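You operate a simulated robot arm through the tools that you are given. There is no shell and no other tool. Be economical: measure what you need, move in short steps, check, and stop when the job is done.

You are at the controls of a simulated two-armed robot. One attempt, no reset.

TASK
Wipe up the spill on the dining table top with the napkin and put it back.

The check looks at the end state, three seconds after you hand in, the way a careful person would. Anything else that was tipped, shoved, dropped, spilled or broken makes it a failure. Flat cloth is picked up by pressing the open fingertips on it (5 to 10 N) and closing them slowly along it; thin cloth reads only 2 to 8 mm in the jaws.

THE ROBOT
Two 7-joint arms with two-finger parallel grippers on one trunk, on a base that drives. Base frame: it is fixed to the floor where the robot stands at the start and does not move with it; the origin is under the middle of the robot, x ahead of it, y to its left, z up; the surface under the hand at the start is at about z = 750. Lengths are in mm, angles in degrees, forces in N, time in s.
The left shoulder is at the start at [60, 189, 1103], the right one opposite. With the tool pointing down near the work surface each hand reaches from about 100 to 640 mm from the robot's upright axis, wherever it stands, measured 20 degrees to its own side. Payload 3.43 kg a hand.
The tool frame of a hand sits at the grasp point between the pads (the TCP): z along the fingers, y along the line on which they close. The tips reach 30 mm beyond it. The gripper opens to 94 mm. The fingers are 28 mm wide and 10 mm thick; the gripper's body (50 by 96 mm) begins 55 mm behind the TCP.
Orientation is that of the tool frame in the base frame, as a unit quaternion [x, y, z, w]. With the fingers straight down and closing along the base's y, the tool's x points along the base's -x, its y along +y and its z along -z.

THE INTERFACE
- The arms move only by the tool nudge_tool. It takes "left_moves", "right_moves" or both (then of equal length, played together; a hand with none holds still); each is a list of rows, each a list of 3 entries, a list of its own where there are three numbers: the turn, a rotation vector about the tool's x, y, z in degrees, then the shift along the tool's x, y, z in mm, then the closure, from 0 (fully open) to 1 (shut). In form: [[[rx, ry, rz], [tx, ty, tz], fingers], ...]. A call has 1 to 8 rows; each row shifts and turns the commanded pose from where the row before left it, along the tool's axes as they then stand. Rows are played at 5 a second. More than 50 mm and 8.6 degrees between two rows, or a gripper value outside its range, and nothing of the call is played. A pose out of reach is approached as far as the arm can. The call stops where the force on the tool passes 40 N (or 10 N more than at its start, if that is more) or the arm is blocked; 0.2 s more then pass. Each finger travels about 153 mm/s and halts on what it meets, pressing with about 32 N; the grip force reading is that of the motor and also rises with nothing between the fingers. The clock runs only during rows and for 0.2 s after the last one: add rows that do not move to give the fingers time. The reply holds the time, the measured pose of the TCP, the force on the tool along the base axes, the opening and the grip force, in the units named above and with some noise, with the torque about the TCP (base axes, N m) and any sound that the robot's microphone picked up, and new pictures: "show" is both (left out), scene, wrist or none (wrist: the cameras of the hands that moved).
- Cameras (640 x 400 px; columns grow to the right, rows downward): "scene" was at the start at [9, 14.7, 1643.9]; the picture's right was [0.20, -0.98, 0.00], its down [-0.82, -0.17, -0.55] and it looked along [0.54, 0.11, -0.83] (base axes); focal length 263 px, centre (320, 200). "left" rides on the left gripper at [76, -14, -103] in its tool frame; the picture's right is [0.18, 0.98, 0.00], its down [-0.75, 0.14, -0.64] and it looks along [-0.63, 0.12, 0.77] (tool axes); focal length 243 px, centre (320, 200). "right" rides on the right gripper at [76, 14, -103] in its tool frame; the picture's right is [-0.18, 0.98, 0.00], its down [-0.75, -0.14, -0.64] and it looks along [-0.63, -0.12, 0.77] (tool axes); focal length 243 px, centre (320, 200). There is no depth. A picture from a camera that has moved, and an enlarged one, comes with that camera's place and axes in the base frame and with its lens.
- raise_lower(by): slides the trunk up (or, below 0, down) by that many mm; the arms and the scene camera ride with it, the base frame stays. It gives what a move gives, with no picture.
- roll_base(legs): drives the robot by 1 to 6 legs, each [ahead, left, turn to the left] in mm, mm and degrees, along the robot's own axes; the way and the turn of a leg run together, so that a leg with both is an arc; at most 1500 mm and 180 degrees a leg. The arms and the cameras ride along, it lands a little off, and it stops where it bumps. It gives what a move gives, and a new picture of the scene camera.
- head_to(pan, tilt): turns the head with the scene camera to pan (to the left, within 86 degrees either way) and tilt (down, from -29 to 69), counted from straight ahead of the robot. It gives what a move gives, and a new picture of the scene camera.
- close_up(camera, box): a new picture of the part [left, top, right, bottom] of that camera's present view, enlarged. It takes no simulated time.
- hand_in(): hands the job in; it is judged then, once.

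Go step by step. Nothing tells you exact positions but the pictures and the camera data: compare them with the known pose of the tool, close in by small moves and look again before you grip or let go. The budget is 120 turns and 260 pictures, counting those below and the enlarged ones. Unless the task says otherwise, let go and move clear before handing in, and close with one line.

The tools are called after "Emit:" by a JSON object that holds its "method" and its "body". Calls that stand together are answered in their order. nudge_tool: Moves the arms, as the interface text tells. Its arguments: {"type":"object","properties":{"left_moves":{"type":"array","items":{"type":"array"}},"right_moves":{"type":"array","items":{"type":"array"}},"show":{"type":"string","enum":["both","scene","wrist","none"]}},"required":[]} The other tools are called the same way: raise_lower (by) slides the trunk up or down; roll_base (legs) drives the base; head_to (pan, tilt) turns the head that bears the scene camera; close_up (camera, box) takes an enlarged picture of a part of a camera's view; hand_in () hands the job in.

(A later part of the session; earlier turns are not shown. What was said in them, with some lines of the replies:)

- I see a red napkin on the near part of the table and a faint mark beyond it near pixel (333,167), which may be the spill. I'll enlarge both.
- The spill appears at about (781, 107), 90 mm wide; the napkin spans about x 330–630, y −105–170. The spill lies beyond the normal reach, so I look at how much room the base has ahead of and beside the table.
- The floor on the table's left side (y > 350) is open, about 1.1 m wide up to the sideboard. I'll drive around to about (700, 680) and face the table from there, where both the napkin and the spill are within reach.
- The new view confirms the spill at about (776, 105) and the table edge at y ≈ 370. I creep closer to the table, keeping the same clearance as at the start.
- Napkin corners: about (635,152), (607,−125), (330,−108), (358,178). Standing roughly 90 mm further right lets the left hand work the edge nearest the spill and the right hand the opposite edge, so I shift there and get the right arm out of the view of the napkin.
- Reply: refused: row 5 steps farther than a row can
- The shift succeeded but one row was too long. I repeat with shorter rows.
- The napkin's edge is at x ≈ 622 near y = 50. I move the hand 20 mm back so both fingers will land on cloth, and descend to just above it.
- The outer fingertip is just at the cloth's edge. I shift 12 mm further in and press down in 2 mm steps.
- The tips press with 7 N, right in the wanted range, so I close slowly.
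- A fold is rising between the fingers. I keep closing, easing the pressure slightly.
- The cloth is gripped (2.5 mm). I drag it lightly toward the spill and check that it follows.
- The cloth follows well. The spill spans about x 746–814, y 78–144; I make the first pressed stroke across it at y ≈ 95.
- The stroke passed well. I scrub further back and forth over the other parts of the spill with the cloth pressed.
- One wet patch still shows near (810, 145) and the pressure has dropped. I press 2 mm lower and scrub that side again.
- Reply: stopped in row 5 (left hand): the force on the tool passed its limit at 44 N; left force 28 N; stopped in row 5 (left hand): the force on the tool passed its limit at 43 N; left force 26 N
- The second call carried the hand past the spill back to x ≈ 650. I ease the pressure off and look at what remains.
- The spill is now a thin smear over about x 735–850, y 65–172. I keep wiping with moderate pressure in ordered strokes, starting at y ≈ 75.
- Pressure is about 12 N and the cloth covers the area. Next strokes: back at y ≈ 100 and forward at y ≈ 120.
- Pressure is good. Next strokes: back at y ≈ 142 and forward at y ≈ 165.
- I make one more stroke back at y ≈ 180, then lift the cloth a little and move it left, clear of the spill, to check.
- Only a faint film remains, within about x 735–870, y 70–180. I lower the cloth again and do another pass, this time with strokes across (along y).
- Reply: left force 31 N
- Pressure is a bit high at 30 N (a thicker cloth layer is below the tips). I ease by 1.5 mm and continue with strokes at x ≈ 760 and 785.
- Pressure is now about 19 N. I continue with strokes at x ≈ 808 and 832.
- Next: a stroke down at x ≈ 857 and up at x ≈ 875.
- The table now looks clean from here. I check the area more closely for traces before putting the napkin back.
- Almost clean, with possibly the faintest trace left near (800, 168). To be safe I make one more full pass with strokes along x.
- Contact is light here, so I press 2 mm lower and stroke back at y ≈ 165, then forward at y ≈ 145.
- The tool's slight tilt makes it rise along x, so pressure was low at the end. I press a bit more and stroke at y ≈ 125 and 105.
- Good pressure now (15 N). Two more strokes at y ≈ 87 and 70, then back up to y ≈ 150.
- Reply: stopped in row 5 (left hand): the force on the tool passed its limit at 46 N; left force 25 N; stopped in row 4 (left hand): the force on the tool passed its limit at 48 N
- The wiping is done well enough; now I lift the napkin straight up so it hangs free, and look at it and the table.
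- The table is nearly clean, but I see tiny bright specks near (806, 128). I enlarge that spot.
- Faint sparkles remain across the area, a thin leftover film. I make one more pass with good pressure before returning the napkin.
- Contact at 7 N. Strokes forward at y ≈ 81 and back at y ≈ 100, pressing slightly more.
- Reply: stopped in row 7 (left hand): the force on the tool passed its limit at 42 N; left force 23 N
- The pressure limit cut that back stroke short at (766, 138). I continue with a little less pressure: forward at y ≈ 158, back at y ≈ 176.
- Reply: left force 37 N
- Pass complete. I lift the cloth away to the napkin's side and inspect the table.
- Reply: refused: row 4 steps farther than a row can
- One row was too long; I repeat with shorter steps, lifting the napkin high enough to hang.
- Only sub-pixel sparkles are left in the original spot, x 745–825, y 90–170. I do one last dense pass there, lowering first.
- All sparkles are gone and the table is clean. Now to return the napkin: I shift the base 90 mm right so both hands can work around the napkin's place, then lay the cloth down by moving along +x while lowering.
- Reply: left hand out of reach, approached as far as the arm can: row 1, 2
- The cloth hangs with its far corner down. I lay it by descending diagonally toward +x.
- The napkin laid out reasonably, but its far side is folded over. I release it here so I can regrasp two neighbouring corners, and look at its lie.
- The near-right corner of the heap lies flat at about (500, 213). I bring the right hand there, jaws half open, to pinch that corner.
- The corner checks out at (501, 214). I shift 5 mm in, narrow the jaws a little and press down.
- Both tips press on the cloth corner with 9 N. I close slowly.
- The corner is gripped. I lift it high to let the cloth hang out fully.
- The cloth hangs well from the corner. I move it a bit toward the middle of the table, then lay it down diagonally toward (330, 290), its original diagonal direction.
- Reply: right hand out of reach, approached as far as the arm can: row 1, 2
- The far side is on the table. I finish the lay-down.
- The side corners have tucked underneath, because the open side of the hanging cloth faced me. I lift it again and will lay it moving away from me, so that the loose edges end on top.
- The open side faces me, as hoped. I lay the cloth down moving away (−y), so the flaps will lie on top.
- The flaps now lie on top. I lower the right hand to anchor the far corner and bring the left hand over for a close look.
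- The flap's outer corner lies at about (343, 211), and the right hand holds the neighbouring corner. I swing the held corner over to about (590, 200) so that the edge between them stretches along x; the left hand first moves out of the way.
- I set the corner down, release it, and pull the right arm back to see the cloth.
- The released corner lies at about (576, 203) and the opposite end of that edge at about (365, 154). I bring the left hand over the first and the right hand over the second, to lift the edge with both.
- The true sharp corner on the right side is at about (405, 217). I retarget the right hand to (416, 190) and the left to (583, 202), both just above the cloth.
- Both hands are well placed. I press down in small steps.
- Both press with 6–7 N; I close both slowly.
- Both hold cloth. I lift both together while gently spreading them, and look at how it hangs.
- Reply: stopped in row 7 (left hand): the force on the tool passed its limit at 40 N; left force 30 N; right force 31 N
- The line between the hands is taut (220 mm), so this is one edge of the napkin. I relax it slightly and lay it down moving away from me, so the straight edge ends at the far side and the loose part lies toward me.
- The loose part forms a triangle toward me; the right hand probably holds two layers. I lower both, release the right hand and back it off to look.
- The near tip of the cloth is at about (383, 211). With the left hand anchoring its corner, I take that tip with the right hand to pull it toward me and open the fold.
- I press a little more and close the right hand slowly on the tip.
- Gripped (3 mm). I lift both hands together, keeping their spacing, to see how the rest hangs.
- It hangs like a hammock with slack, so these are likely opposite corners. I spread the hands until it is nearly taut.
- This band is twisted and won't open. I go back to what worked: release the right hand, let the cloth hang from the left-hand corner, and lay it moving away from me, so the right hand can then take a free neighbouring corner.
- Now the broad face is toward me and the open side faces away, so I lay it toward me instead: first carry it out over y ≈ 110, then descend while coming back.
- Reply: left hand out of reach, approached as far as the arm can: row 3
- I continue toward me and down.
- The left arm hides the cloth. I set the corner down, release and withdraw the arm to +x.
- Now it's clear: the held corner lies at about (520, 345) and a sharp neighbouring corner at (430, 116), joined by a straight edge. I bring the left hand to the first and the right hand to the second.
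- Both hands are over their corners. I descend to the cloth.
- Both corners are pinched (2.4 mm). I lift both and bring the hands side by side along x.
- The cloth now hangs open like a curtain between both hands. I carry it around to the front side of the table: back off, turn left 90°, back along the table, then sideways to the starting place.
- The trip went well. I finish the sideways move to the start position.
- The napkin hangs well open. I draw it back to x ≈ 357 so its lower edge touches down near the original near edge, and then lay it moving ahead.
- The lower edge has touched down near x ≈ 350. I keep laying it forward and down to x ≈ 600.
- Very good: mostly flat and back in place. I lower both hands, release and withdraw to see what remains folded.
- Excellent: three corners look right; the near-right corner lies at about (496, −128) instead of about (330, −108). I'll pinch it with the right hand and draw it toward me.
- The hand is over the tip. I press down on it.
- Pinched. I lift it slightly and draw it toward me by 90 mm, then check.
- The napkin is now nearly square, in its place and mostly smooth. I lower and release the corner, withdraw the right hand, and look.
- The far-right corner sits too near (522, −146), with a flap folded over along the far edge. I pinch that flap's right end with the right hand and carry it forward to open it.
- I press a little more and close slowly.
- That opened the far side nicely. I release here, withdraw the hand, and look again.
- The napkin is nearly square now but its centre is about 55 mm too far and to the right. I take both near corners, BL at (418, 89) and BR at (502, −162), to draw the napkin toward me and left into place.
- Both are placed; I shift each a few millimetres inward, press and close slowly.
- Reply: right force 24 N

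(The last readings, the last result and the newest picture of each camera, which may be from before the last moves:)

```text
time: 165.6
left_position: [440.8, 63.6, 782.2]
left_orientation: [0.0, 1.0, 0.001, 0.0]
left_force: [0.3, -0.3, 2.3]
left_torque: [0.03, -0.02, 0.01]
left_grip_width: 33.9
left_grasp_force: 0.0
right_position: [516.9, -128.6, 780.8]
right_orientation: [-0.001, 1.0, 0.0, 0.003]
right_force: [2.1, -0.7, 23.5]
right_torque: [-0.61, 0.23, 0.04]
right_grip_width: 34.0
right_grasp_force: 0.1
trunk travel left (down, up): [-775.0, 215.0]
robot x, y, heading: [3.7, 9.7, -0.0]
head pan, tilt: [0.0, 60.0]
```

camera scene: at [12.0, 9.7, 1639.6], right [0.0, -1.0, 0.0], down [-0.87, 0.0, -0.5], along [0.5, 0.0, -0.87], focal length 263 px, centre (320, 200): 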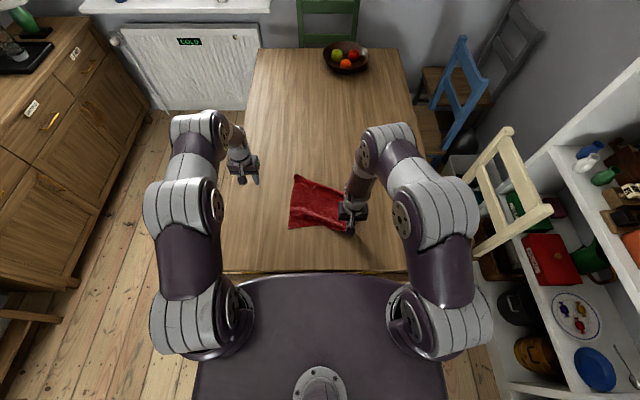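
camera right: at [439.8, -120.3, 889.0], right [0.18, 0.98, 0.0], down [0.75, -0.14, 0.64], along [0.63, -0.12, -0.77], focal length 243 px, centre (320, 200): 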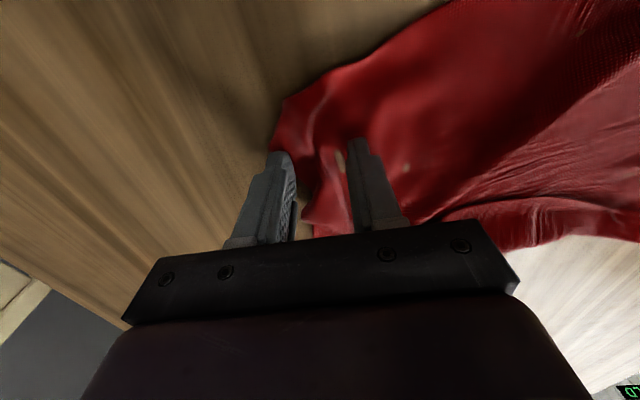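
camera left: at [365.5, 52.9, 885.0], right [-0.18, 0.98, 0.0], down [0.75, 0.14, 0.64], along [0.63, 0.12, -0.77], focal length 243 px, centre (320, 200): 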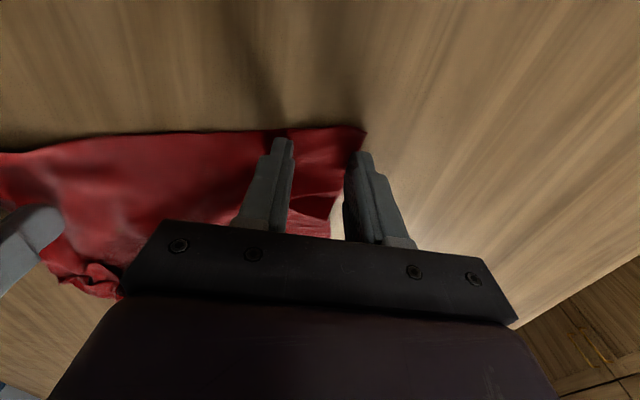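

Emit:
{"method": "nudge_tool", "body": {"left_moves": [[[0, 0, 0], [0, 0, 0.8], 0.64], [[0, 0, 0], [0, 0, 0], 0.64], [[0, 0, 0], [0, 0, 0], 0.7], [[0, 0, 0], [0, 0, 0], 0.76], [[0, 0, 0], [0, 0, 0], 0.83], [[0, 0, 0], [0, 0, 0], 0.9], [[0, 0, 0], [0, 0, 0], 1], [[0, 0, 0], [0, 0, 0], 1]], "right_moves": [[[0, 0, 0], [0, 0, -1.2], 0.64], [[0, 0, 0], [0, 0, 0], 0.64], [[0, 0, 0], [0, 0, 0], 0.7], [[0, 0, 0], [0, 0, 0], 0.76], [[0, 0, 0], [0, 0, 0], 0.83], [[0, 0, 0], [0, 0, 0], 0.9], [[0, 0, 0], [0, 0, 0], 1], [[0, 0, 0], [0, 0, 0], 1]], "show": "wrist"}}

```text
time: 167.4
left_position: [438.6, 64.2, 781.0]
left_orientation: [0.0, 1.0, 0.001, 0.001]
left_force: [1.1, 1.9, 24.4]
left_torque: [0.12, 0.05, -0.05]
left_grip_width: 2.0
left_grasp_force: 31.7
right_position: [513.9, -128.9, 781.0]
right_orientation: [-0.002, 1.0, 0.001, 0.002]
right_force: [-0.3, -1.1, 10.8]
right_torque: [-0.13, 0.12, 0.02]
right_grip_width: 2.0
right_grasp_force: 32.1
trunk travel left (down, up): [-775.0, 215.0]
robot x, y, heading: [3.3, 8.6, -0.3]
head pan, tilt: [0.0, 60.0]
camera right: at [437.2, -115.3, 883.7], right [0.18, 0.98, 0.0], down [0.75, -0.14, 0.64], along [0.63, -0.12, -0.77], focal length 243 px, centre (320, 200)
camera left: at [364.1, 47.8, 883.3], right [-0.18, 0.98, 0.0], down [0.75, 0.14, 0.64], along [0.63, 0.12, -0.77], focal length 243 px, centre (320, 200)
```

right: 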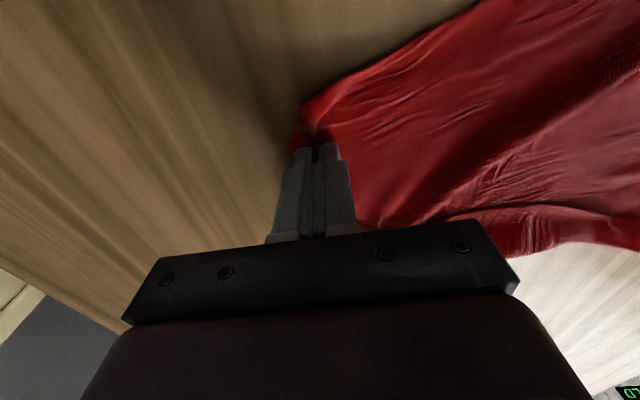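
left: 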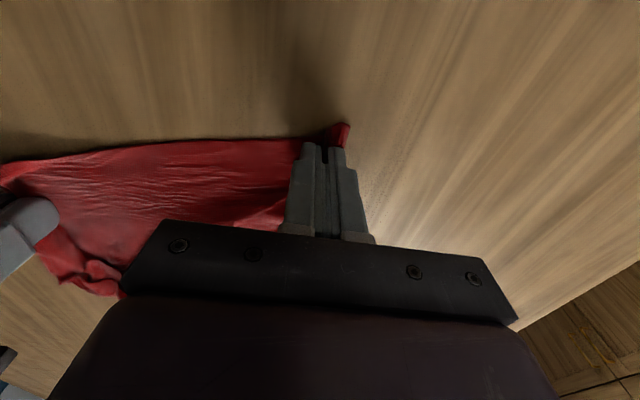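

Both corners are held. I lift a hair and draw both toward me and left, the right one farther, to square it up.

Emit:
{"method": "nudge_tool", "body": {"left_moves": [[[0, 0, 0], [0, 0, -8], 1], [[0, 0, 0], [10, 10, 0], 1], [[0, 0, 0], [10, 14, 0], 1], [[0, 0, 0], [14, 18, 0], 1], [[0, 0, 0], [15, 18, 0], 1], [[0, 0, 0], [15, 18, 0], 1], [[0, 0, 0], [0, 0, 5], 1]], "right_moves": [[[0, 0, 0], [0, 0, -8], 1], [[0, 0, 0], [25, 5, 0], 1], [[0, 0, 0], [28, 9, 0], 1], [[0, 0, 0], [28, 12, 0], 1], [[0, 0, 0], [28, 14, 0], 1], [[0, 0, 0], [28, 14, 0], 1], [[0, 0, 0], [0, 0, 5], 1]], "show": "none"}}

Emit:
{"method": "close_up", "body": {"camera": "scene", "box": [240, 140, 400, 250]}}

```text
time: 169.0
left_position: [377.7, 141.3, 783.8]
left_orientation: [0.0, 1.0, -0.001, -0.002]
left_force: [-3.8, -24.3, 1.9]
left_torque: [-0.73, 0.13, -0.37]
left_grip_width: 2.3
left_grasp_force: 32.5
right_position: [379.0, -77.6, 783.1]
right_orientation: [0.0, 1.0, 0.001, 0.0]
right_force: [3.8, 24.2, 0.7]
right_torque: [0.73, -0.13, -0.38]
right_grip_width: 3.5
right_grasp_force: 32.2
trunk travel left (down, up): [-775.0, 215.0]
robot x, y, heading: [5.8, 9.6, 0.2]
head pan, tilt: [0.0, 60.0]
```

```text
3.64 times, centred on (320, 195) of scene
camera zoom: at [11.9, 8.8, 1639.6], right [0.0, -1.0, 0.0], down [-0.87, 0.0, -0.5], along [0.5, 0.0, -0.87], focal length 957 px, centre (320, 218)
```

zoom: 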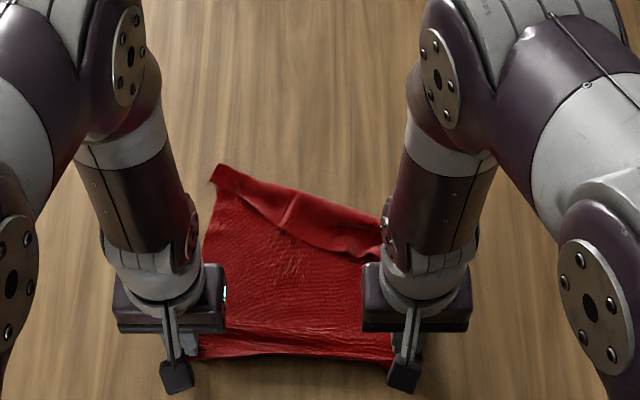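

The near edge is now straight at the right place. I relax the tension, release both and withdraw sideways to look.

Emit:
{"method": "nudge_tool", "body": {"left_moves": [[[0, 0, 0], [0, -2, 1], 1], [[0, 0, 0], [0, 0, 0], 0.85], [[0, 0, 0], [0, 0, 0], 0.6], [[0, 0, 0], [0, 0, -30], 0.6], [[0, 0, 0], [0, 0, -45], 0.6], [[0, 0, 0], [0, 45, 0], 0.6], [[0, 0, 0], [0, 45, 0], 0.6], [[0, 0, 0], [0, 45, 0], 0.6]], "right_moves": [[[0, 0, 0], [0, 2, 1], 1], [[0, 0, 0], [0, 0, 0], 0.85], [[0, 0, 0], [0, 0, 0], 0.6], [[0, 0, 0], [0, 0, -30], 0.6], [[0, 0, 0], [0, 0, -45], 0.6], [[0, 0, 0], [0, -45, 0], 0.6], [[0, 0, 0], [0, -45, 0], 0.6], [[0, 0, 0], [0, -45, 0], 0.6]], "show": "none"}}

Emit:
{"method": "close_up", "body": {"camera": "scene", "box": [250, 150, 394, 250]}}

```text
time: 170.8
left_position: [378.2, 275.6, 858.3]
left_orientation: [0.0, 1.0, 0.0, -0.002]
left_force: [-1.0, -0.1, 0.1]
left_torque: [0.05, 0.0, -0.01]
left_grip_width: 37.7
left_grasp_force: 0.0
right_position: [378.8, -208.5, 857.0]
right_orientation: [-0.001, 1.0, 0.001, 0.001]
right_force: [0.7, -0.2, -0.2]
right_torque: [-0.01, 0.02, 0.03]
right_grip_width: 37.7
right_grasp_force: 0.1
trunk travel left (down, up): [-775.0, 215.0]
robot x, y, heading: [4.4, 9.2, -0.1]
head pan, tilt: [0.0, 60.0]
```

```text
4.00 times, centred on (322, 200) of scene
camera zoom: at [10.9, 9.7, 1639.6], right [0.0, -1.0, 0.0], down [-0.87, 0.0, -0.5], along [0.5, 0.0, -0.87], focal length 1053 px, centre (312, 200)
```

zoom: 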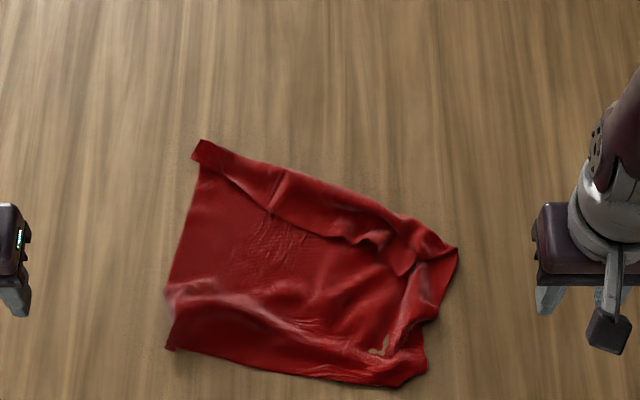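

Now the far edge with its fold needs pushing forward again. I pinch both ends of that flap, left at about (573, 98) and right at about (470, −98).

Emit:
{"method": "nudge_tool", "body": {"left_moves": [[[0, 0, 0], [-33, -30, 0], 0.64], [[0, 0, 0], [-33, -30, 0], 0.64], [[0, 0, 0], [-33, -30, 0], 0.64], [[0, 0, 0], [-33, -30, 0], 0.64], [[0, 0, 0], [-33, -30, 0], 0.64], [[0, 0, 0], [-30, -28, 0], 0.64], [[0, 0, 0], [0, 0, 45], 0.64], [[0, 0, 0], [0, 0, 26], 0.64]], "right_moves": [[[0, 0, 0], [-15, 18, 0], 0.64], [[0, 0, 0], [-15, 18, 0], 0.64], [[0, 0, 0], [-15, 18, 0], 0.64], [[0, 0, 0], [-15, 18, 0], 0.64], [[0, 0, 0], [-15, 19, 0], 0.64], [[0, 0, 0], [-16, 19, 0], 0.64], [[0, 0, 0], [0, 0, 45], 0.64], [[0, 0, 0], [0, 0, 26], 0.64]], "show": "wrist"}}

```text
time: 172.6
left_position: [574.7, 95.8, 786.1]
left_orientation: [0.0, 1.0, 0.0, -0.001]
left_force: [-0.9, -0.7, 0.6]
left_torque: [-0.03, 0.04, 0.03]
left_grip_width: 33.9
left_grasp_force: 0.1
right_position: [471.5, -97.9, 787.8]
right_orientation: [0.0, 1.0, 0.001, 0.001]
right_force: [-0.1, -0.4, -0.4]
right_torque: [0.01, 0.03, 0.0]
right_grip_width: 34.1
right_grasp_force: 0.1
trunk travel left (down, up): [-775.0, 215.0]
robot x, y, heading: [7.6, 10.8, 0.1]
head pan, tilt: [0.0, 60.0]
camera right: at [395.4, -83.8, 889.7], right [0.18, 0.98, 0.0], down [0.75, -0.14, 0.64], along [0.63, -0.12, -0.77], focal length 243 px, centre (320, 200)
camera left: at [498.3, 80.0, 888.8], right [-0.18, 0.98, 0.0], down [0.76, 0.14, 0.64], along [0.63, 0.12, -0.77], focal length 243 px, centre (320, 200)
```

right: 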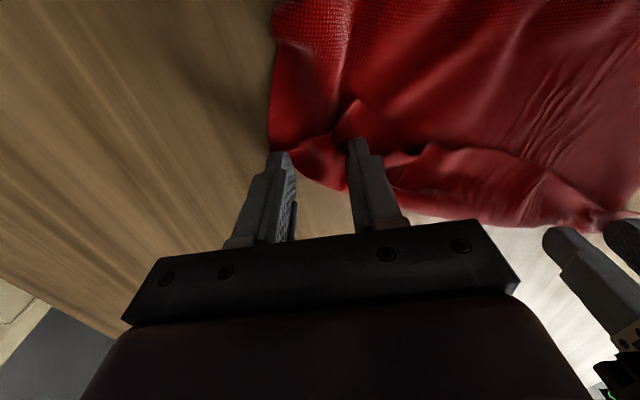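
left: 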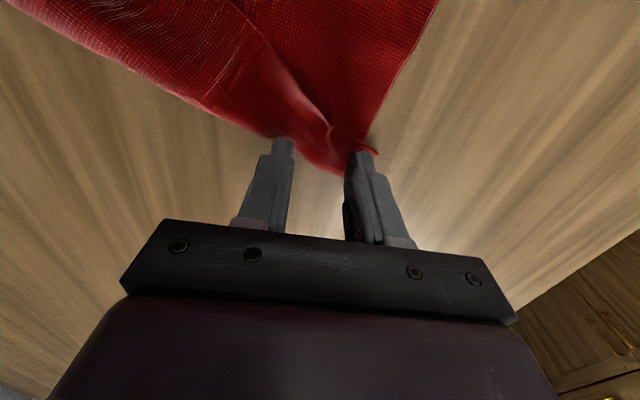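

I pull the left hand back 12 mm so both tips are on cloth, then press both.

Emit:
{"method": "nudge_tool", "body": {"left_moves": [[[0, 0, 0], [13, 0, 1], 0.64], [[0, 0, 0], [0, 0, 2], 0.64], [[0, 0, 0], [0, 0, 2], 0.64], [[0, 0, 0], [0, 0, 0.7], 0.64], [[0, 0, 0], [0, 0, 0], 0.64]], "right_moves": [[[0, 0, 0], [3, 2, 1.5], 0.64], [[0, 0, 0], [0, 0, 2], 0.64], [[0, 0, 0], [0, 0, 2], 0.64], [[0, 0, 0], [0, 0, 0.7], 0.64], [[0, 0, 0], [0, 0, 0], 0.64]], "show": "none"}}

```text
time: 173.8
left_position: [559.1, 95.5, 781.5]
left_orientation: [0.0, 1.0, 0.0, 0.0]
left_force: [-0.1, -0.1, 6.2]
left_torque: [0.11, -0.06, -0.04]
left_grip_width: 34.1
left_grasp_force: 0.1
right_position: [465.6, -95.5, 781.0]
right_orientation: [0.0, 1.0, 0.001, 0.002]
right_force: [1.7, 2.6, 16.0]
right_torque: [0.08, -0.03, 0.01]
right_grip_width: 34.1
right_grasp_force: 0.1
trunk travel left (down, up): [-775.0, 215.0]
robot x, y, heading: [6.5, 8.6, 0.0]
head pan, tilt: [0.0, 60.0]
```

Good pressures. I close both slowly.

Emit:
{"method": "nudge_tool", "body": {"left_moves": [[[0, 0, 0], [0, 0, 0], 0.7], [[0, 0, 0], [0, 0, 0], 0.76], [[0, 0, 0], [0, 0, 0], 0.82], [[0, 0, 0], [0, 0, 0], 0.88], [[0, 0, 0], [0, 0, 0], 0.94], [[0, 0, 0], [0, 0, 0], 1], [[0, 0, 0], [0, 0, 0], 1]], "right_moves": [[[0, 0, 0], [0, 0, -0.3], 0.7], [[0, 0, 0], [0, 0, 0], 0.76], [[0, 0, 0], [0, 0, 0], 0.82], [[0, 0, 0], [0, 0, 0], 0.88], [[0, 0, 0], [0, 0, 0], 0.94], [[0, 0, 0], [0, 0, 0], 1], [[0, 0, 0], [0, 0, 0], 1]], "show": "wrist"}}

```text
time: 175.4
left_position: [557.9, 95.8, 782.3]
left_orientation: [0.001, 1.0, 0.0, 0.0]
left_force: [-2.1, -5.5, 13.9]
left_torque: [-0.07, 0.01, 0.02]
left_grip_width: 2.2
left_grasp_force: 31.5
right_position: [465.5, -96.6, 781.4]
right_orientation: [-0.001, 1.0, 0.001, 0.001]
right_force: [1.2, 4.1, 11.7]
right_torque: [0.17, -0.17, 0.01]
right_grip_width: 3.1
right_grasp_force: 32.0
trunk travel left (down, up): [-775.0, 215.0]
robot x, y, heading: [3.4, 8.1, -0.3]
head pan, tilt: [0.0, 60.0]
camera right: at [389.0, -82.8, 884.0], right [0.18, 0.98, 0.0], down [0.75, -0.14, 0.64], along [0.63, -0.12, -0.76], focal length 243 px, centre (320, 200)
camera left: at [482.9, 79.5, 883.9], right [-0.18, 0.98, 0.0], down [0.75, 0.14, 0.64], along [0.63, 0.12, -0.77], focal length 243 px, centre (320, 200)
```

right: 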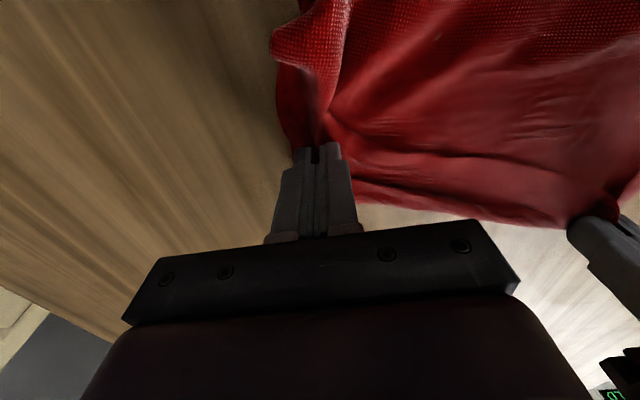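
left: 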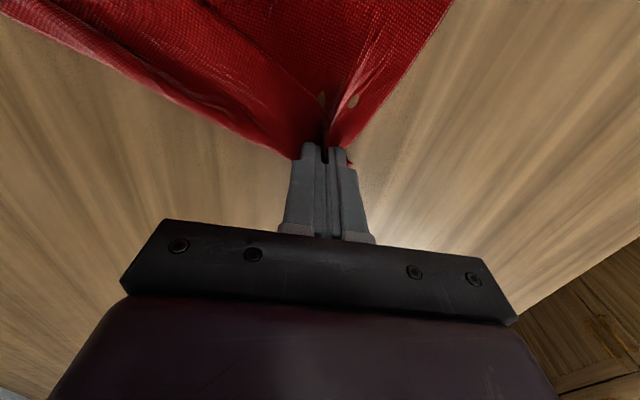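

Held. I move the right end forward by about 120 mm and the left end by 32 mm, slightly raised, then set them down.

Emit:
{"method": "nudge_tool", "body": {"left_moves": [[[0, 0, 0], [0, 0, -20], 1], [[0, 0, 0], [-8, 6, 0], 1], [[0, 0, 0], [-8, 6, 0], 1], [[0, 0, 0], [-8, 6, 0], 1], [[0, 0, 0], [-8, 4, 0], 1], [[0, 0, 0], [0, 0, 10], 1], [[0, 0, 0], [0, 0, 7], 1]], "right_moves": [[[0, 0, 0], [0, 0, -25], 1], [[0, 0, 0], [-30, 0, 0], 1], [[0, 0, 0], [-30, 0, 0], 1], [[0, 0, 0], [-30, 0, 0], 1], [[0, 0, 0], [-30, 0, 0], 1], [[0, 0, 0], [0, 0, 13], 1], [[0, 0, 0], [0, 0, 10], 1]], "show": "none"}}

Emit:
{"method": "close_up", "body": {"camera": "scene", "box": [250, 150, 394, 250]}}

```text
time: 177.0
left_position: [591.9, 117.4, 783.5]
left_orientation: [0.0, 1.0, 0.0, 0.0]
left_force: [2.4, -19.7, 3.0]
left_torque: [-0.63, -0.07, 0.24]
left_grip_width: 2.6
left_grasp_force: 31.7
right_position: [588.2, -97.6, 783.2]
right_orientation: [-0.001, 1.0, 0.002, 0.001]
right_force: [-2.3, 19.7, 4.0]
right_torque: [0.59, 0.02, 0.31]
right_grip_width: 3.0
right_grasp_force: 32.0
trunk travel left (down, up): [-775.0, 215.0]
robot x, y, heading: [2.5, 7.2, -0.0]
head pan, tilt: [0.0, 60.0]
```

```text
4.00 times, centred on (322, 200) of scene
camera zoom: at [10.4, 9.8, 1639.8], right [0.0, -1.0, 0.0], down [-0.87, 0.0, -0.5], along [0.5, 0.0, -0.87], focal length 1053 px, centre (312, 200)
```

zoom: 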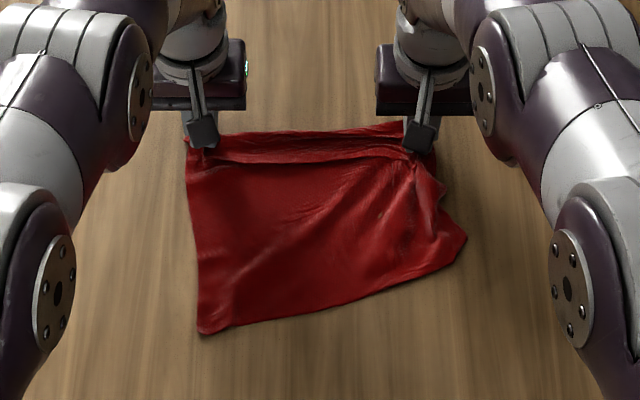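

Very good shape now. I release both; the left hand withdraws while the right goes to the near-right corner for a last small pull.

Emit:
{"method": "nudge_tool", "body": {"left_moves": [[[0, 0, 0], [0, -3, 0], 0.95], [[0, 0, 0], [0, 0, 0], 0.8], [[0, 0, 0], [0, 0, 0], 0.6], [[0, 0, 0], [0, 0, -40], 0.6], [[0, 0, 0], [0, 0, -40], 0.6], [[0, 0, 0], [15, 45, 0], 0.6], [[0, 0, 0], [15, 45, 0], 0.6], [[0, 0, 0], [15, 45, 0], 0.6]], "right_moves": [[[0, 0, 0], [0, 3, 0], 0.95], [[0, 0, 0], [0, 0, 0], 0.8], [[0, 0, 0], [0, 0, 0], 0.6], [[0, 0, 0], [0, 0, -40], 0.6], [[0, 0, 0], [33, -5, 0], 0.64], [[0, 0, 0], [33, -6, 0], 0.64], [[0, 0, 0], [30, -6, 0], 0.64], [[0, 0, 0], [0, 0, 30], 0.64]], "show": "wrist"}}

Emit:
{"method": "close_up", "body": {"camera": "scene", "box": [250, 150, 394, 250]}}

```text
time: 178.8
left_position: [544.2, 252.0, 860.6]
left_orientation: [-0.001, 1.0, 0.0, -0.001]
left_force: [0.4, 0.2, 0.2]
left_torque: [-0.02, -0.02, 0.02]
left_grip_width: 37.5
left_grasp_force: 0.0
right_position: [492.7, -109.8, 792.2]
right_orientation: [0.0, 1.0, 0.001, -0.001]
right_force: [-0.8, 0.9, 0.5]
right_torque: [-0.03, 0.05, 0.0]
right_grip_width: 33.8
right_grasp_force: 0.0
trunk travel left (down, up): [-775.0, 215.0]
robot x, y, heading: [3.6, 7.4, -0.0]
head pan, tilt: [0.0, 60.0]
camera right: at [417.1, -95.5, 894.5], right [0.18, 0.98, 0.0], down [0.75, -0.14, 0.64], along [0.63, -0.12, -0.77], focal length 243 px, centre (320, 200)
camera left: at [470.1, 236.7, 963.2], right [-0.18, 0.98, 0.0], down [0.76, 0.14, 0.64], along [0.63, 0.12, -0.77], focal length 243 px, centre (320, 200)
```

right: 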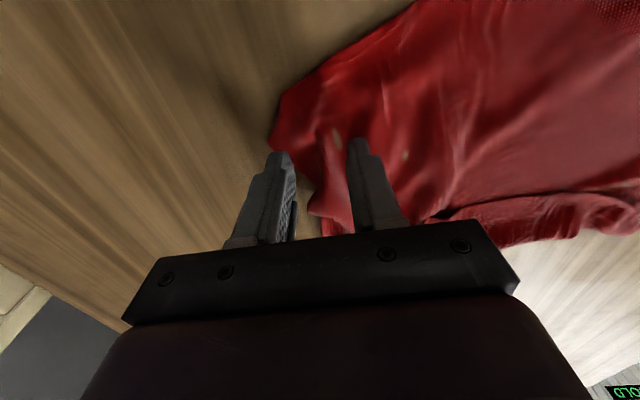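
left: 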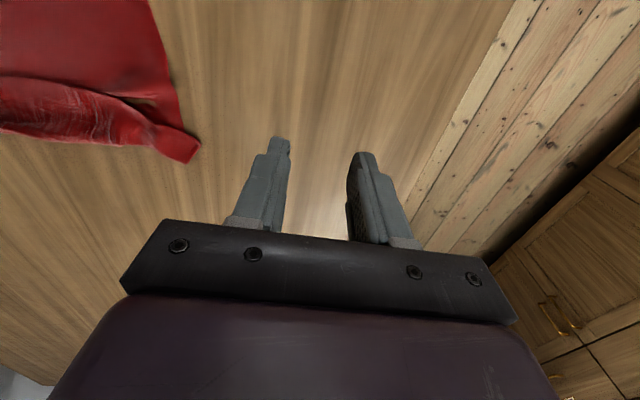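

```text
4.00 times, centred on (322, 200) of scene
camera zoom: at [12.9, 11.1, 1639.6], right [0.0, -1.0, 0.0], down [-0.87, 0.0, -0.5], along [0.5, 0.0, -0.87], focal length 1053 px, centre (312, 200)
```

zoom: 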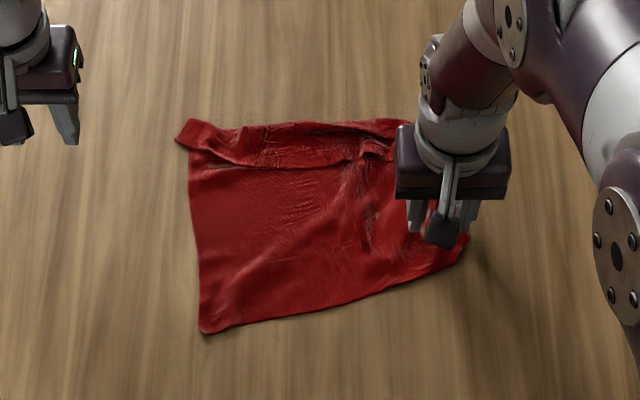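

The right hand is over the corner. I press, close, and then draw it about 65 mm toward me.

Emit:
{"method": "nudge_tool", "body": {"right_moves": [[[0, 0, 0], [6, 3, 7], 0.64], [[0, 0, 0], [0, 0, 3], 0.64], [[0, 0, 0], [0, 0, 1.2], 0.64], [[0, 0, 0], [0, 0, 0.5], 0.72], [[0, 0, 0], [0, 0, 0], 0.8], [[0, 0, 0], [0, 0, 0], 0.9], [[0, 0, 0], [0, 0, 0], 1], [[0, 0, 0], [0, 0, 0], 1]], "show": "none"}}

Emit:
{"method": "nudge_tool", "body": {"right_moves": [[[0, 0, 0], [0, 0, -20], 1], [[0, 0, 0], [20, 2, 0], 1], [[0, 0, 0], [20, 2, 0], 1], [[0, 0, 0], [20, 2, 10], 1], [[0, 0, 0], [10, 0, 9], 1], [[0, 0, 0], [0, 0, 0], 1]], "show": "none"}}

Emit:
{"method": "close_up", "body": {"camera": "scene", "box": [250, 150, 394, 250]}}

```text
time: 180.6
left_position: [545.5, 252.4, 860.7]
left_orientation: [0.001, 1.0, -0.001, -0.002]
left_force: [0.0, 0.5, -0.2]
left_torque: [0.03, -0.01, 0.01]
left_grip_width: 37.4
left_grasp_force: 0.1
right_position: [485.3, -108.4, 780.9]
right_orientation: [-0.001, 1.0, 0.0, 0.002]
right_force: [1.5, -1.2, 17.0]
right_torque: [-0.15, 0.17, 0.02]
right_grip_width: 1.9
right_grasp_force: 32.0
trunk travel left (down, up): [-775.0, 215.0]
robot x, y, heading: [4.8, 10.2, -0.1]
head pan, tilt: [0.0, 60.0]
```

```text
time: 182.0
left_position: [544.4, 251.7, 860.7]
left_orientation: [0.0, 1.0, 0.001, -0.001]
left_force: [-0.5, 0.0, 0.4]
left_torque: [0.02, -0.05, 0.01]
left_grip_width: 37.4
left_grasp_force: 0.2
right_position: [414.1, -101.7, 782.2]
right_orientation: [-0.001, 1.0, 0.001, 0.001]
right_force: [2.1, -1.1, 7.9]
right_torque: [-0.1, 0.02, 0.01]
right_grip_width: 2.0
right_grasp_force: 31.9
trunk travel left (down, up): [-775.0, 215.0]
robot x, y, heading: [1.6, 4.7, 0.2]
head pan, tilt: [0.0, 60.0]
```

```text
4.00 times, centred on (322, 200) of scene
camera zoom: at [11.0, 9.9, 1639.7], right [0.0, -1.0, 0.0], down [-0.87, 0.0, -0.5], along [0.5, 0.0, -0.87], focal length 1053 px, centre (312, 200)
```

zoom: 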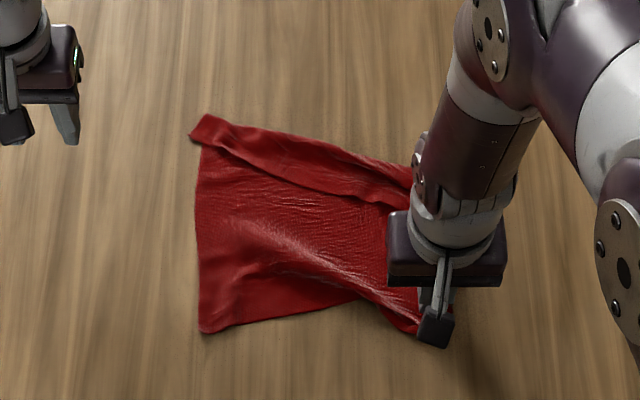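

The napkin lies in its old place, spread out with all sides straight apart from a small fold. I release, raise and withdraw the right hand.

Emit:
{"method": "nudge_tool", "body": {"right_moves": [[[0, 0, 0], [0, 0, 0], 0.85], [[0, 0, 0], [0, 0, 0], 0.6], [[0, 0, 0], [0, 0, 0], 0.5], [[0, 0, 0], [0, 0, -40], 0.5], [[0, 0, 0], [0, 0, -45], 0.4], [[0, 0, 0], [0, -40, -25], 0.2], [[0, 0, 0], [0, -45, 0], 0], [[0, 0, 0], [0, -45, 0], 0]], "left_moves": [[[0, 0, 0], [0, 0, 0], 0.5], [[0, 0, 0], [0, 0, 0], 0.4], [[0, 0, 0], [0, 0, 0], 0.2], [[0, 0, 0], [0, 0, -40], 0.1], [[0, 0, 0], [20, 0, -30], 0], [[0, 0, 0], [30, 0, 0], 0], [[0, 0, 0], [30, 0, 0], 0], [[0, 0, 0], [0, 0, 0], 0]], "show": "scene"}}

Emit:
{"method": "close_up", "body": {"camera": "scene", "box": [230, 90, 410, 250]}}

```text
time: 183.8
left_position: [468.0, 250.6, 933.0]
left_orientation: [0.0, 1.0, 0.001, -0.002]
left_force: [0.6, 0.7, 0.0]
left_torque: [0.0, 0.03, 0.01]
left_grip_width: 93.8
left_grasp_force: 0.1
right_position: [417.6, -230.9, 890.4]
right_orientation: [-0.001, 1.0, 0.002, 0.001]
right_force: [0.5, -0.4, -0.1]
right_torque: [0.02, 0.01, -0.01]
right_grip_width: 93.8
right_grasp_force: 0.0
trunk travel left (down, up): [-775.0, 215.0]
robot x, y, heading: [4.9, 8.8, -0.1]
head pan, tilt: [0.0, 60.0]
camera scene: at [12.1, 8.3, 1639.6], right [0.0, -1.0, 0.0], down [-0.87, 0.0, -0.5], along [0.5, 0.0, -0.87], focal length 263 px, centre (320, 200)
```

scene: 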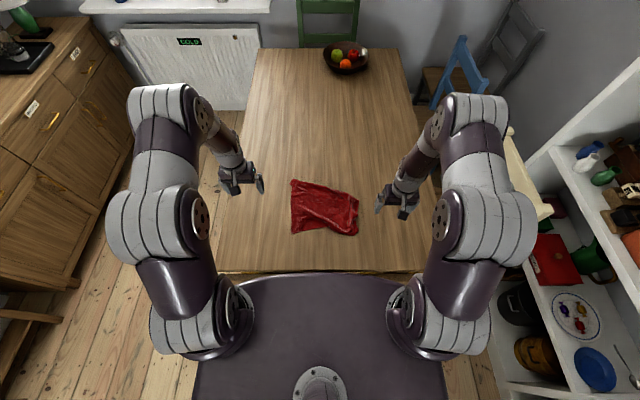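

```text
2.50 times, centred on (320, 170) of scene
camera zoom: at [12.1, 8.3, 1639.6], right [0.0, -1.0, 0.0], down [-0.87, 0.0, -0.5], along [0.5, 0.0, -0.87], focal length 658 px, centre (320, 275)
```

zoom: 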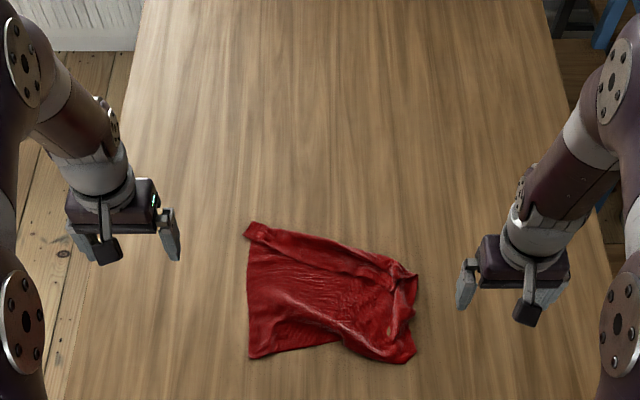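

The spill no longer shows on the table. The napkin is back in its old place, a little creased. Nothing else looks moved, and both hands are open and clear, so I hand in.

Emit:
{"method": "hand_in", "body": {}}

```text
The job is handed in.
```

I wiped up the spill with the napkin and put the napkin back within about 40 mm of its original spot. It isn't fully flat: it is creased, with one edge slightly folded over. The last close views showed no trace of the spill, and I saw nothing else on the table disturbed.
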